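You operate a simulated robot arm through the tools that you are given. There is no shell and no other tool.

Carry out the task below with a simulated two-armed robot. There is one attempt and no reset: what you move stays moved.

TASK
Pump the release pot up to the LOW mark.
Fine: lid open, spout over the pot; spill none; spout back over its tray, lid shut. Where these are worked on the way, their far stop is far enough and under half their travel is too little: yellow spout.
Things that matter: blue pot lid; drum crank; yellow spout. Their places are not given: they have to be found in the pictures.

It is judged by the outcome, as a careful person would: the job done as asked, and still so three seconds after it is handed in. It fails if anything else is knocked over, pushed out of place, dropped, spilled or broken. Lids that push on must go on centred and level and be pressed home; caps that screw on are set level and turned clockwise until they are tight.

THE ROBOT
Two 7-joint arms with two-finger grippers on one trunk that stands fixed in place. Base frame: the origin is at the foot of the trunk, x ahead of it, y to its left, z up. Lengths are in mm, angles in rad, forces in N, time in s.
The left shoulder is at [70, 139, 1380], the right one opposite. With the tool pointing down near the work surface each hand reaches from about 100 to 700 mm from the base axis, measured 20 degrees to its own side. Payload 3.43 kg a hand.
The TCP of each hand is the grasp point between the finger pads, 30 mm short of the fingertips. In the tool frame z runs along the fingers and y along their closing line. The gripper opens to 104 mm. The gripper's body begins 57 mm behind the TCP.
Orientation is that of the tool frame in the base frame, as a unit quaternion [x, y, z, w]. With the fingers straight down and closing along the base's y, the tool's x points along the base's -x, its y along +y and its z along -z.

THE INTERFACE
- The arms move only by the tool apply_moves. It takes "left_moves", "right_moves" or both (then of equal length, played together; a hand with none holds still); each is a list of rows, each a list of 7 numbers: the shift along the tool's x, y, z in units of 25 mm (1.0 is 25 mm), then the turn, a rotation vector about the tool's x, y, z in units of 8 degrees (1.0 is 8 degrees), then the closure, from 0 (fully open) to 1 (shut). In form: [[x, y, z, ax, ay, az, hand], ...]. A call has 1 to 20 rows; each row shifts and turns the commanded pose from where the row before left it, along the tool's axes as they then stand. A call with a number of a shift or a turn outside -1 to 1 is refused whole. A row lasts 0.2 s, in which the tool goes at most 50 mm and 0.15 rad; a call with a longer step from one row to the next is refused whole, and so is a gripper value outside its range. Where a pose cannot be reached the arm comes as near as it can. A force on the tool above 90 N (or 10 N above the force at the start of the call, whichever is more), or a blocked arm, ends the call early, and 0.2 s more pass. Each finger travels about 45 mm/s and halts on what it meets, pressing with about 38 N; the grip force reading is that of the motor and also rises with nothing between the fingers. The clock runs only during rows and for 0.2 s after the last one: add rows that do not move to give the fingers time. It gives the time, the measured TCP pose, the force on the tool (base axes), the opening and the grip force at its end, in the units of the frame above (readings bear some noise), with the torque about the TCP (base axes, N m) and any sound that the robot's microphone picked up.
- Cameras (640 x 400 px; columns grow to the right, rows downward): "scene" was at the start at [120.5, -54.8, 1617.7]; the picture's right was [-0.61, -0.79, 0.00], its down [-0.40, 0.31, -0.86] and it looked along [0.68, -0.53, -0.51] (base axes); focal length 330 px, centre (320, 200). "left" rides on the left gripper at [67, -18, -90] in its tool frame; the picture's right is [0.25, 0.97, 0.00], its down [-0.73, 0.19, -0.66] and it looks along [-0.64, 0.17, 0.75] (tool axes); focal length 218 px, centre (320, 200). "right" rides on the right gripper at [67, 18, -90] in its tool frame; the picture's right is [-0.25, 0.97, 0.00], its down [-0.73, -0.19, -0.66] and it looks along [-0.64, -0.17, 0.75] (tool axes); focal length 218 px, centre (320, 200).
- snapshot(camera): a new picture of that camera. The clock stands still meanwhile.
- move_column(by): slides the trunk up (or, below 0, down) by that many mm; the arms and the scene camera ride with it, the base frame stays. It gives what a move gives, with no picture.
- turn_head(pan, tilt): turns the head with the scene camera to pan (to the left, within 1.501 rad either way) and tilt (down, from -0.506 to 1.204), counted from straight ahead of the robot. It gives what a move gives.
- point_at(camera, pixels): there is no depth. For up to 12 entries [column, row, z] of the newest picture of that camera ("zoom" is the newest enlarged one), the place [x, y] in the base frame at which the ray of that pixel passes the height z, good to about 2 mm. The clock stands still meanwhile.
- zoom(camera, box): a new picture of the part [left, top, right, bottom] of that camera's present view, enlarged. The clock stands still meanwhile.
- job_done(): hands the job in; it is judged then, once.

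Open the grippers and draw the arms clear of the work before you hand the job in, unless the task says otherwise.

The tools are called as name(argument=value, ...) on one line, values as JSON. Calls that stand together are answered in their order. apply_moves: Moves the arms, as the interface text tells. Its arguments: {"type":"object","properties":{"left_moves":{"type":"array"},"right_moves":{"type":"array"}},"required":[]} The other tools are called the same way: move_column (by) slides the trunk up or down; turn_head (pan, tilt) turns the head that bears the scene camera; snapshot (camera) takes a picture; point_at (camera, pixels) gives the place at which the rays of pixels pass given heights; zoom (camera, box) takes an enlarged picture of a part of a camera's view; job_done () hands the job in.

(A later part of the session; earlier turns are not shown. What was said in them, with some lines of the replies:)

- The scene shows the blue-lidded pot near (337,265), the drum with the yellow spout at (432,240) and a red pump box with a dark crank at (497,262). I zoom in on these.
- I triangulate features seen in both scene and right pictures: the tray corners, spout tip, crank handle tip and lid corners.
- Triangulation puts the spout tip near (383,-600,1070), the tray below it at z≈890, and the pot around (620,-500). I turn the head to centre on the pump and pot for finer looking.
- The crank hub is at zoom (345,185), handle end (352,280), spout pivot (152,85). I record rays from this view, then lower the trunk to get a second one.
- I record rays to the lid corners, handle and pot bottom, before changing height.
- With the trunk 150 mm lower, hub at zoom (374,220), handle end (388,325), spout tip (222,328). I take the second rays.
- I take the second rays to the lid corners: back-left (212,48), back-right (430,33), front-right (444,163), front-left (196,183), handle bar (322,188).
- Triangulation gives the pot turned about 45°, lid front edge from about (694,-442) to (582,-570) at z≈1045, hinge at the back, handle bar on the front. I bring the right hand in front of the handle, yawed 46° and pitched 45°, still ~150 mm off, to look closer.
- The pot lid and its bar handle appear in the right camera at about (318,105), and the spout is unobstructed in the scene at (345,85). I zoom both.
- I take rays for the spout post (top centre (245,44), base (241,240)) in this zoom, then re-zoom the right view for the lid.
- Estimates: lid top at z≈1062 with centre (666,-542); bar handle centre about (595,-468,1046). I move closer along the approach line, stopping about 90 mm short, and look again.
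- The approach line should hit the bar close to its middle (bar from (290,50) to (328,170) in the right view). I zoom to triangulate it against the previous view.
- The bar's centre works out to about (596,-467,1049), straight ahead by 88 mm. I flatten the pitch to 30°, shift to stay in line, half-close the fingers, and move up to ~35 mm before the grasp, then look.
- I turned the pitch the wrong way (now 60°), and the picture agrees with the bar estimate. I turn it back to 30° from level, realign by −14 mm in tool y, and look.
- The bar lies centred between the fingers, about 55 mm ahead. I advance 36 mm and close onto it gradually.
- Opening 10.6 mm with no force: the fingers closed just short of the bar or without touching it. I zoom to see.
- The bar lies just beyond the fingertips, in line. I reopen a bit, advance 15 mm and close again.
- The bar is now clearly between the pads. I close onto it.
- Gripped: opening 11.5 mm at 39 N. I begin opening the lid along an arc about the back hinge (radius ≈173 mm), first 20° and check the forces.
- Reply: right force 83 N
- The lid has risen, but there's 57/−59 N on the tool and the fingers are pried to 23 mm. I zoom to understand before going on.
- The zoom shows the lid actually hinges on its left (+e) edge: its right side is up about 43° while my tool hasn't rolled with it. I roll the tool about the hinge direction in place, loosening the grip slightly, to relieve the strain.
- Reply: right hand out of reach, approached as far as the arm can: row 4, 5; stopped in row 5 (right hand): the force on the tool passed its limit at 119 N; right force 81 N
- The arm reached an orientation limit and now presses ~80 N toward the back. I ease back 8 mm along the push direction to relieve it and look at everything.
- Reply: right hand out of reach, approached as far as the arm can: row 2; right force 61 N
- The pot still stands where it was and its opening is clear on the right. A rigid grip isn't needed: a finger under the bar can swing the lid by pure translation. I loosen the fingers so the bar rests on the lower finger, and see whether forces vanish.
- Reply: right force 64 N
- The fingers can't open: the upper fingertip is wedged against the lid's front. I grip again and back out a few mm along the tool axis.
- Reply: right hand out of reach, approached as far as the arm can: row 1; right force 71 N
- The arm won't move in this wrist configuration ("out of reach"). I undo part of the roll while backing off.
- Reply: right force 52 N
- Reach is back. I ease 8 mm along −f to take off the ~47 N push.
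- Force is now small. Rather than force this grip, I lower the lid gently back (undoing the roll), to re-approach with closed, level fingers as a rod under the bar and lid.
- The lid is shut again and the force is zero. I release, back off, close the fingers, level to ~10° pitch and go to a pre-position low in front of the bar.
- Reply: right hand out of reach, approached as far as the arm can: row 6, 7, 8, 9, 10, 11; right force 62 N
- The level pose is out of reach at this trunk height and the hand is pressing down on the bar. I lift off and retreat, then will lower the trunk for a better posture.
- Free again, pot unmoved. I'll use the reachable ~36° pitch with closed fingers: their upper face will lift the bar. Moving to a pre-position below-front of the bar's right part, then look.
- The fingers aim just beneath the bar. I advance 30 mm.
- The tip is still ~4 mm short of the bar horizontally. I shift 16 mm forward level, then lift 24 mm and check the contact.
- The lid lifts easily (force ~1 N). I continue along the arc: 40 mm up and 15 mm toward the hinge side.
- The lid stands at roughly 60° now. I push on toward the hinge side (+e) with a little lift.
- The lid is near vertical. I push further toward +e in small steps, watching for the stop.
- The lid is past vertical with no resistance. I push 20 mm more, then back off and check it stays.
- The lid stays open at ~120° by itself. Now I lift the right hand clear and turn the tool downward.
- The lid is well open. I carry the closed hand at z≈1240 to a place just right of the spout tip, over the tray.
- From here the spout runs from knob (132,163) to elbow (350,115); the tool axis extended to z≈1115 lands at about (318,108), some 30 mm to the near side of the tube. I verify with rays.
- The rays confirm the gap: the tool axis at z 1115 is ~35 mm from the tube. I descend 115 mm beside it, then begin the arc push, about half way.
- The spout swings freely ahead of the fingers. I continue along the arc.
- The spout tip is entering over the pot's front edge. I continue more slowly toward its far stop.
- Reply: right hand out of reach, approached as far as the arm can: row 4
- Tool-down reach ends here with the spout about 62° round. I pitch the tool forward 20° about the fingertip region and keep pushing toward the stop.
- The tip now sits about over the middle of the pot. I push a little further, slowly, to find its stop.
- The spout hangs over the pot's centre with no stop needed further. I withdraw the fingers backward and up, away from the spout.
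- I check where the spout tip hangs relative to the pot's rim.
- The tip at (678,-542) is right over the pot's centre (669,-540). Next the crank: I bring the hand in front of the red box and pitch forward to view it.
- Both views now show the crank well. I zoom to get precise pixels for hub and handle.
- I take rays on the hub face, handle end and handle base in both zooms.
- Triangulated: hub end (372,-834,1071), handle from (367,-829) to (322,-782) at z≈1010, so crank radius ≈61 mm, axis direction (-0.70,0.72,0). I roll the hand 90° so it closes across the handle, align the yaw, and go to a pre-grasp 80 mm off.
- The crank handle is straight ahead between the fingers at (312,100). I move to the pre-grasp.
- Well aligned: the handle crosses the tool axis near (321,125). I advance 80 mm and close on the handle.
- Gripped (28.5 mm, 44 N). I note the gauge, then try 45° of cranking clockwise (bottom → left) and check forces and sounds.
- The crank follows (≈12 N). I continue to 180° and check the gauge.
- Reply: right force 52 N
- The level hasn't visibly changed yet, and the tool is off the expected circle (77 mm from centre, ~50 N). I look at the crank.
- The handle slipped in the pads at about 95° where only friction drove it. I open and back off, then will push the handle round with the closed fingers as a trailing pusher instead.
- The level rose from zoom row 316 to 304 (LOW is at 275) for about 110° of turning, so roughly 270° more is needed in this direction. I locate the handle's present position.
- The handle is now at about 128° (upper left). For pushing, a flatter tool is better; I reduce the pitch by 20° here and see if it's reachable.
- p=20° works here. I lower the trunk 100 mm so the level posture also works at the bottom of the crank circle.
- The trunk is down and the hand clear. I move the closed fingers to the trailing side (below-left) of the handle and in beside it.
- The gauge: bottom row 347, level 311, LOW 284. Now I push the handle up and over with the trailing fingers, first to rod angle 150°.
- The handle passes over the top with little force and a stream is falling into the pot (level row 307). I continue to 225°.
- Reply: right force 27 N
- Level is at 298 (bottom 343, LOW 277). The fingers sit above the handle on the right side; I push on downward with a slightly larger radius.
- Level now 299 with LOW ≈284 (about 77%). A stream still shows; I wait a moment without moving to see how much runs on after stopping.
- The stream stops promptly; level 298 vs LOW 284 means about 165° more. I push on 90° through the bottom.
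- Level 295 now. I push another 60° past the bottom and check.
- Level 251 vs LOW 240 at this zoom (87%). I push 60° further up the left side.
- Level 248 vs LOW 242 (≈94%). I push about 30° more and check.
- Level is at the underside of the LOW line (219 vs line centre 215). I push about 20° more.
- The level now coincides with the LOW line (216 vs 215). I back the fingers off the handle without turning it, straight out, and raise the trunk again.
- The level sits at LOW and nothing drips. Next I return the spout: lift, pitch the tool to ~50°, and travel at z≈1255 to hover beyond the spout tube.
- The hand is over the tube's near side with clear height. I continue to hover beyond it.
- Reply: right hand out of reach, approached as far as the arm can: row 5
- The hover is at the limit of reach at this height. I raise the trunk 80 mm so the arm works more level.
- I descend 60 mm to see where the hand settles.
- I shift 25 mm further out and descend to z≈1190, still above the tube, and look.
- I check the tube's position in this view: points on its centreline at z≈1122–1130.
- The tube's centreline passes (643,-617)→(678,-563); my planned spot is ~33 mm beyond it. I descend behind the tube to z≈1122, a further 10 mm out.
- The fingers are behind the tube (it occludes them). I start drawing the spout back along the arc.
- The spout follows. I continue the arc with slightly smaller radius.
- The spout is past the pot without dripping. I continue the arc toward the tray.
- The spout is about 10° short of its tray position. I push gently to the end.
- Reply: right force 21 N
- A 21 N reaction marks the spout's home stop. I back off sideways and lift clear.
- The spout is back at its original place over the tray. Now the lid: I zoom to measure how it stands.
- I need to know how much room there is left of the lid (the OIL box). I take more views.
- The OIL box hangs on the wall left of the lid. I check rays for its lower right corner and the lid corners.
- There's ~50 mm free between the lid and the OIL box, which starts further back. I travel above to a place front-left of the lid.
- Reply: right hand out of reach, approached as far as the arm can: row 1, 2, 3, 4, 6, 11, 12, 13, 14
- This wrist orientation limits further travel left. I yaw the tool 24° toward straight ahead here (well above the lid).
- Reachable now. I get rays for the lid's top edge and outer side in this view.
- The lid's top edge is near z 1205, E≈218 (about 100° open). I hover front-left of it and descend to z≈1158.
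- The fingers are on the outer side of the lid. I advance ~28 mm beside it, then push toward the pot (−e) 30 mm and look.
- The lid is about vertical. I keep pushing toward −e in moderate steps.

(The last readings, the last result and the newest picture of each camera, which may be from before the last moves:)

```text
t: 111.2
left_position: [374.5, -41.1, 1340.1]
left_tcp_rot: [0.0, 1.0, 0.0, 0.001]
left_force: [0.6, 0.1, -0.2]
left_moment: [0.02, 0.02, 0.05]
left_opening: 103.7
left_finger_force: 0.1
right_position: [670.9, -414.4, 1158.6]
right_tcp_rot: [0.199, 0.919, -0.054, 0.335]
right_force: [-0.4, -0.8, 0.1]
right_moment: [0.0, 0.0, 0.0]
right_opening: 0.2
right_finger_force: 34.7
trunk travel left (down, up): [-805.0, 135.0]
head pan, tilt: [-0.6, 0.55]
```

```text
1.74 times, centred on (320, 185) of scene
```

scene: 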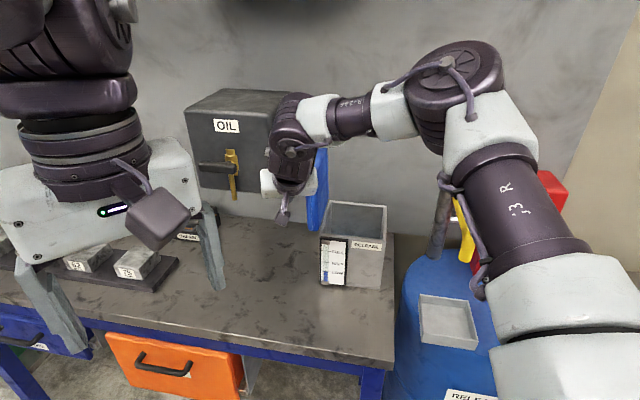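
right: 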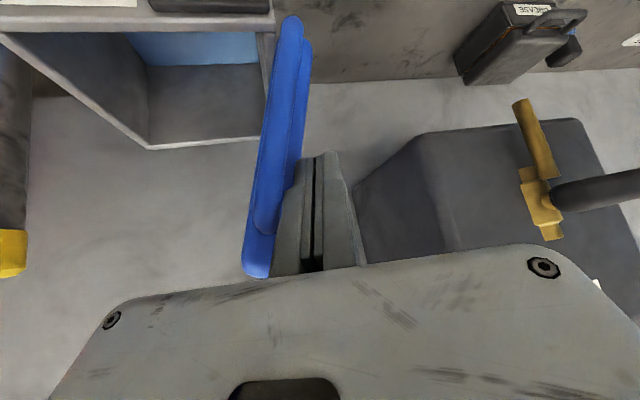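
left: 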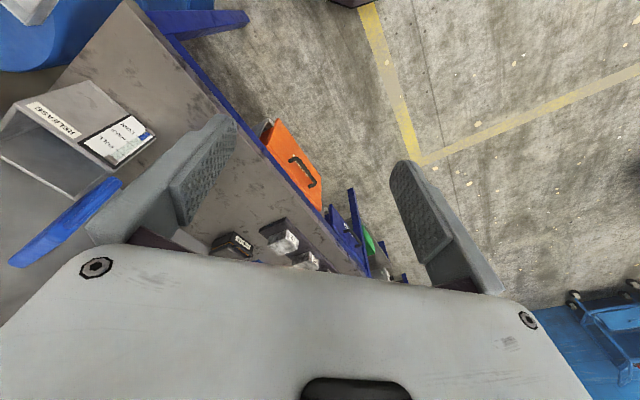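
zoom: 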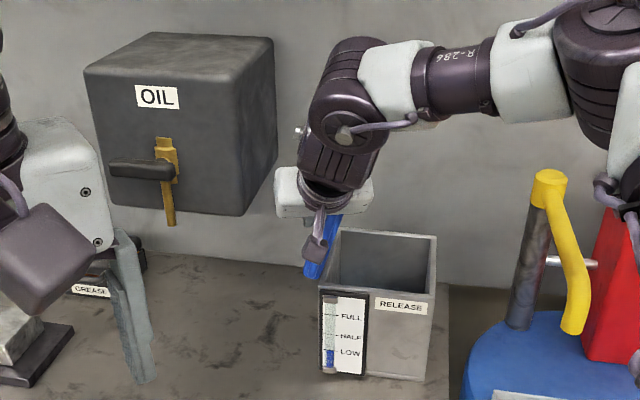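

The lid leans inward and stays against the fingers under control. I follow the arc over to about 40°.

apply_moves(right_moves=[[0.235, -0.705, -0.17, 0, 0, 0, 1], [0.235, -0.705, -0.17, 0, 0, 0, 1], [0.385, -0.65, 0.06, 0, 0, 0, 1], [0.385, -0.65, 0.06, 0, 0, 0, 1], [0, 0, 0, 0, 0, 0, 1]])

snapshot(camera="right")

zoom(camera="scene", box=[230, 70, 410, 300])

```text
t: 112.4
left_position: [374.9, -41.8, 1339.9]
left_tcp_rot: [-0.001, 1.0, 0.0, 0.0]
left_force: [0.1, 0.2, -0.5]
left_moment: [-0.04, -0.01, -0.02]
left_opening: 104.0
left_finger_force: 0.1
right_position: [618.2, -463.3, 1140.2]
right_tcp_rot: [0.2, 0.919, -0.055, 0.335]
right_force: [0.5, 0.3, -0.2]
right_moment: [-0.01, 0.01, 0.02]
right_opening: 0.0
right_finger_force: 34.8
trunk travel left (down, up): [-805.0, 135.0]
head pan, tilt: [-0.6, 0.55]
```

```text
taken
```

right: 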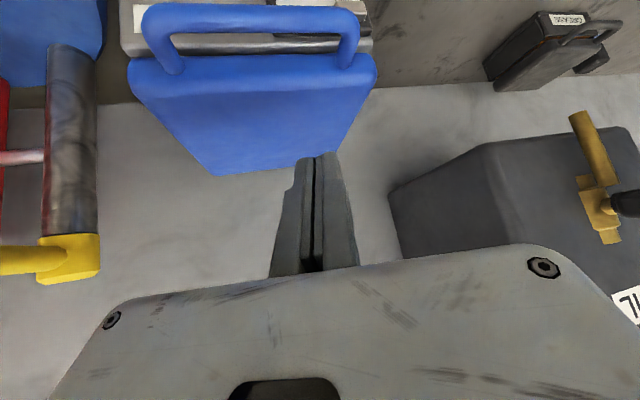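

```text
1.74 times, centred on (320, 185) of scene
```

zoom: 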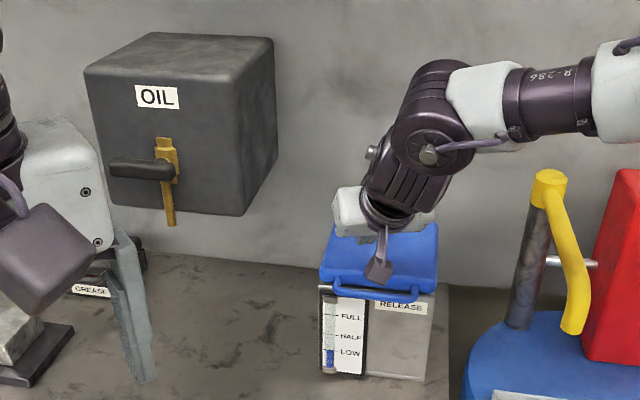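

The lid has dropped shut by itself. I move the hand back up and look closely at whether it is fully down.

apply_moves(right_moves=[[-0.64, 0.03, -0.77, 0, 0, 0, 1], [-0.64, 0.03, -0.77, 0, 0, 0, 1], [-0.64, 0.03, -0.77, 0, 0, 0, 1], [0, 0, -0.9, 0, 0, 0, 1], [0, 0, -0.9, 0, 0, 0, 1], [0, 0, 0, 0, 0, 0, 1]])

zoom(camera="scene", box=[300, 180, 400, 300])

snapshot(camera="scene")

snapshot(camera="right")

```text
t: 113.8
left_position: [374.4, -42.5, 1340.1]
left_tcp_rot: [-0.001, 1.0, 0.0, 0.0]
left_force: [0.7, -0.3, 0.2]
left_moment: [-0.02, 0.02, 0.01]
left_opening: 103.9
left_finger_force: 0.1
right_position: [594.4, -453.9, 1250.3]
right_tcp_rot: [0.199, 0.919, -0.055, 0.335]
right_force: [-0.8, 0.0, -0.5]
right_moment: [-0.04, 0.0, 0.05]
right_opening: 0.0
right_finger_force: 35.0
trunk travel left (down, up): [-805.0, 135.0]
head pan, tilt: [-0.6, 0.55]
```

```text
3.33 times, centred on (350, 240) of scene
```

zoom: 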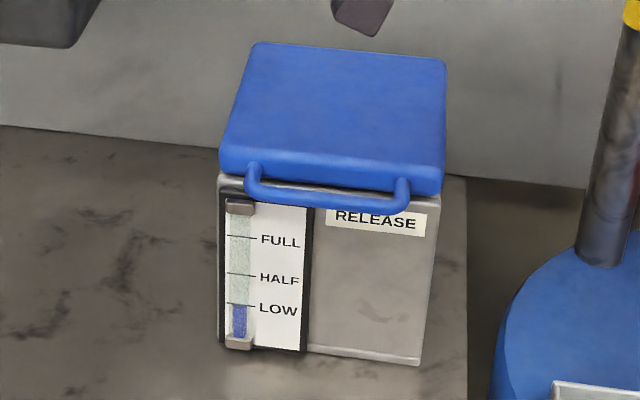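

```text
taken
```

scene: 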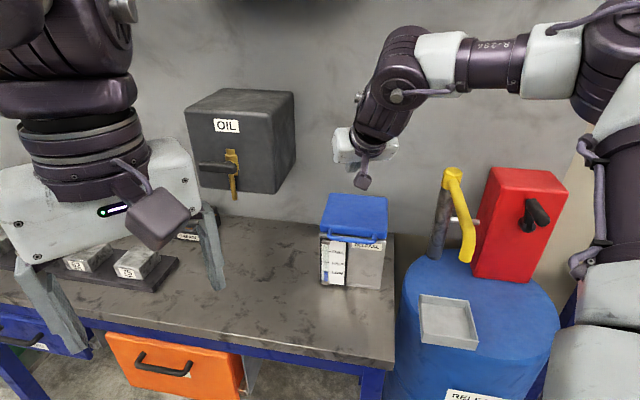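

```text
taken
```

right: 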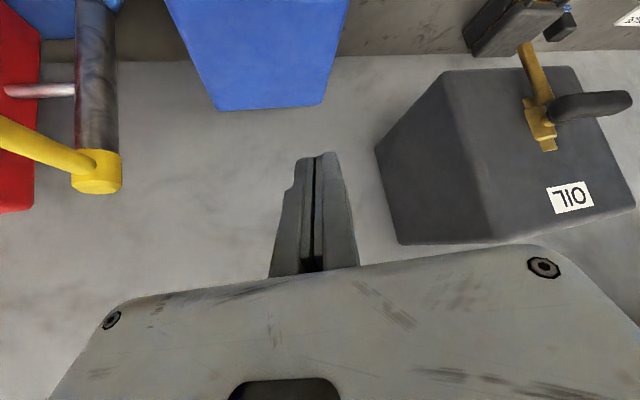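

The lid lies flat and shut, and the level still meets LOW. I verify the spout tip over the tray and the lid corners' height, then withdraw.

point_at(camera="scene", pixels=[[466, 260, 1077], [420, 297, 900], [478, 347, 900], [328, 195, 1062], [387, 197, 1062], [321, 232, 1062], [386, 238, 1062]])

zoom(camera="scene", box=[390, 150, 580, 370])

```text
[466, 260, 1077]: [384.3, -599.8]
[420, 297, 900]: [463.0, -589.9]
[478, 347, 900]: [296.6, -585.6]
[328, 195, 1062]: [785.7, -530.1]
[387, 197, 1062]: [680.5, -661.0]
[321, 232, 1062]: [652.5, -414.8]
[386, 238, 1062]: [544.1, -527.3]
```

```text
1.82 times, centred on (485, 260) of scene
```

zoom: 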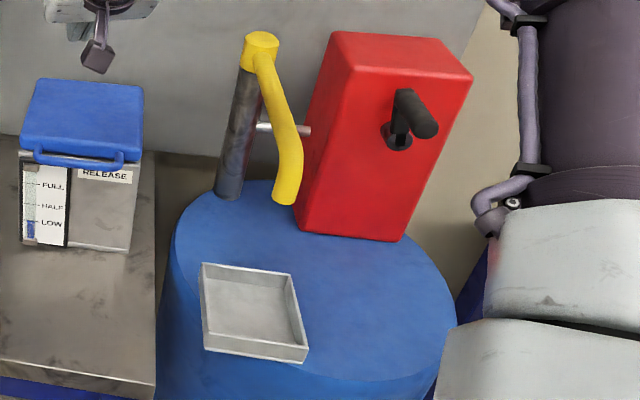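

The spout tip is at (384,-600), exactly its starting place, and all else is undisturbed. I withdraw the right arm and open its gripper.

apply_moves(right_moves=[[0.52, -0.05, -0.78, 0, 0, 0, 1], [0.52, -0.05, -0.78, 0, 0, 0, 1], [0.52, -0.05, -0.78, 0, 0, 0, 1], [0.52, -0.05, -0.78, 0, 0, 0, 0.8], [0.52, -0.05, -0.78, 0, 0, 0, 0.5], [0.52, -0.05, -0.78, 0, 0, 0, 0.2], [0.52, -0.05, -0.78, 0, 0, 0, 0], [0.52, -0.05, -0.78, 0, 0, 0, 0], [0, 0, 0, 0, 0, 0, 0], [0, 0, 0, 0, 0, 0, 0]])

snapshot(camera="scene")

zoom(camera="scene", box=[300, 180, 400, 300])

```text
t: 116.0
left_position: [374.0, -41.3, 1340.6]
left_tcp_rot: [-0.001, 1.0, 0.0, 0.0]
left_force: [-0.5, 0.5, 0.1]
left_moment: [0.01, -0.03, 0.04]
left_opening: 103.8
left_finger_force: 0.1
right_position: [441.7, -407.9, 1297.8]
right_tcp_rot: [0.2, 0.919, -0.055, 0.335]
right_force: [-0.1, -0.3, 0.0]
right_moment: [0.02, 0.0, -0.01]
right_opening: 103.9
right_finger_force: 0.0
right hand out of reach, approached as far as the arm can: row 7, 8
trunk travel left (down, up): [-805.0, 135.0]
head pan, tilt: [-0.6, 0.55]
```

```text
taken
```

scene: 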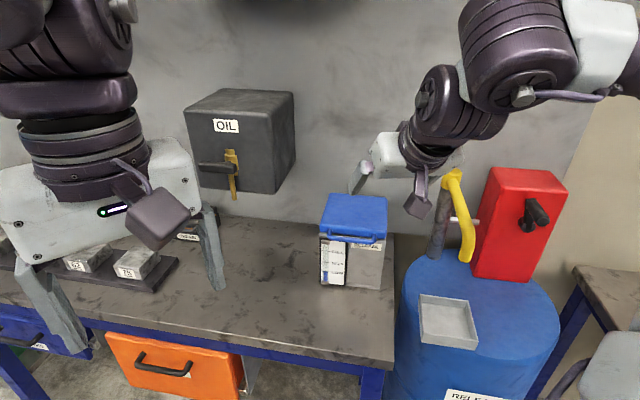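

```text
3.33 times, centred on (350, 240) of scene
```

zoom: 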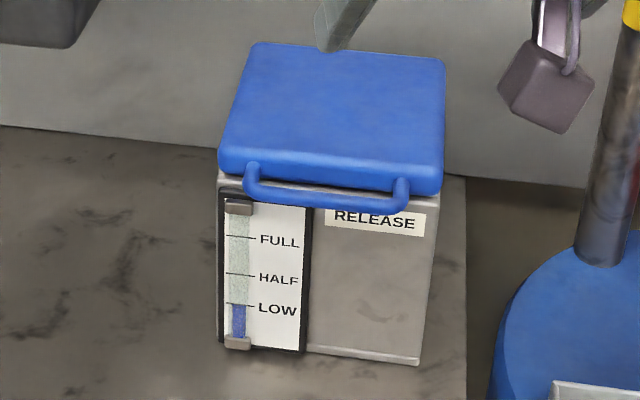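

The pot is at LOW with its lid shut, the spout is over its tray, and both hands are open and clear. I hand the job in.

job_done()

```text
The job is handed in.
```

The release pot is pumped up to the LOW mark and I've handed the job in. I don't have the verdict yet.

- **Level:** the gauge reads within about 1–2% of the LOW line. It did not change after I stopped cranking.
- **Spout:** I swung it to directly over the middle of the pot, about 75° round. I did not push it to its far stop. It is now back at its home stop over the tray, at the same tip position as at the start. I saw no drips on the way back.
- **Lid:** it hinges on the left side of the pot, not the back. While closing, it fell the last part on its own. It looks flat and fully shut; I did not press it down.
- **Rough moments:** before I knew the hinge side, I pulled the lid handle the wrong way. The force on the hand peaked at about 119 N. The pot does not look shifted in the pictures. The crank handle also slipped out of the grip once, so I pushed it round with closed fingers instead.

Both hands are open and clear of the work.
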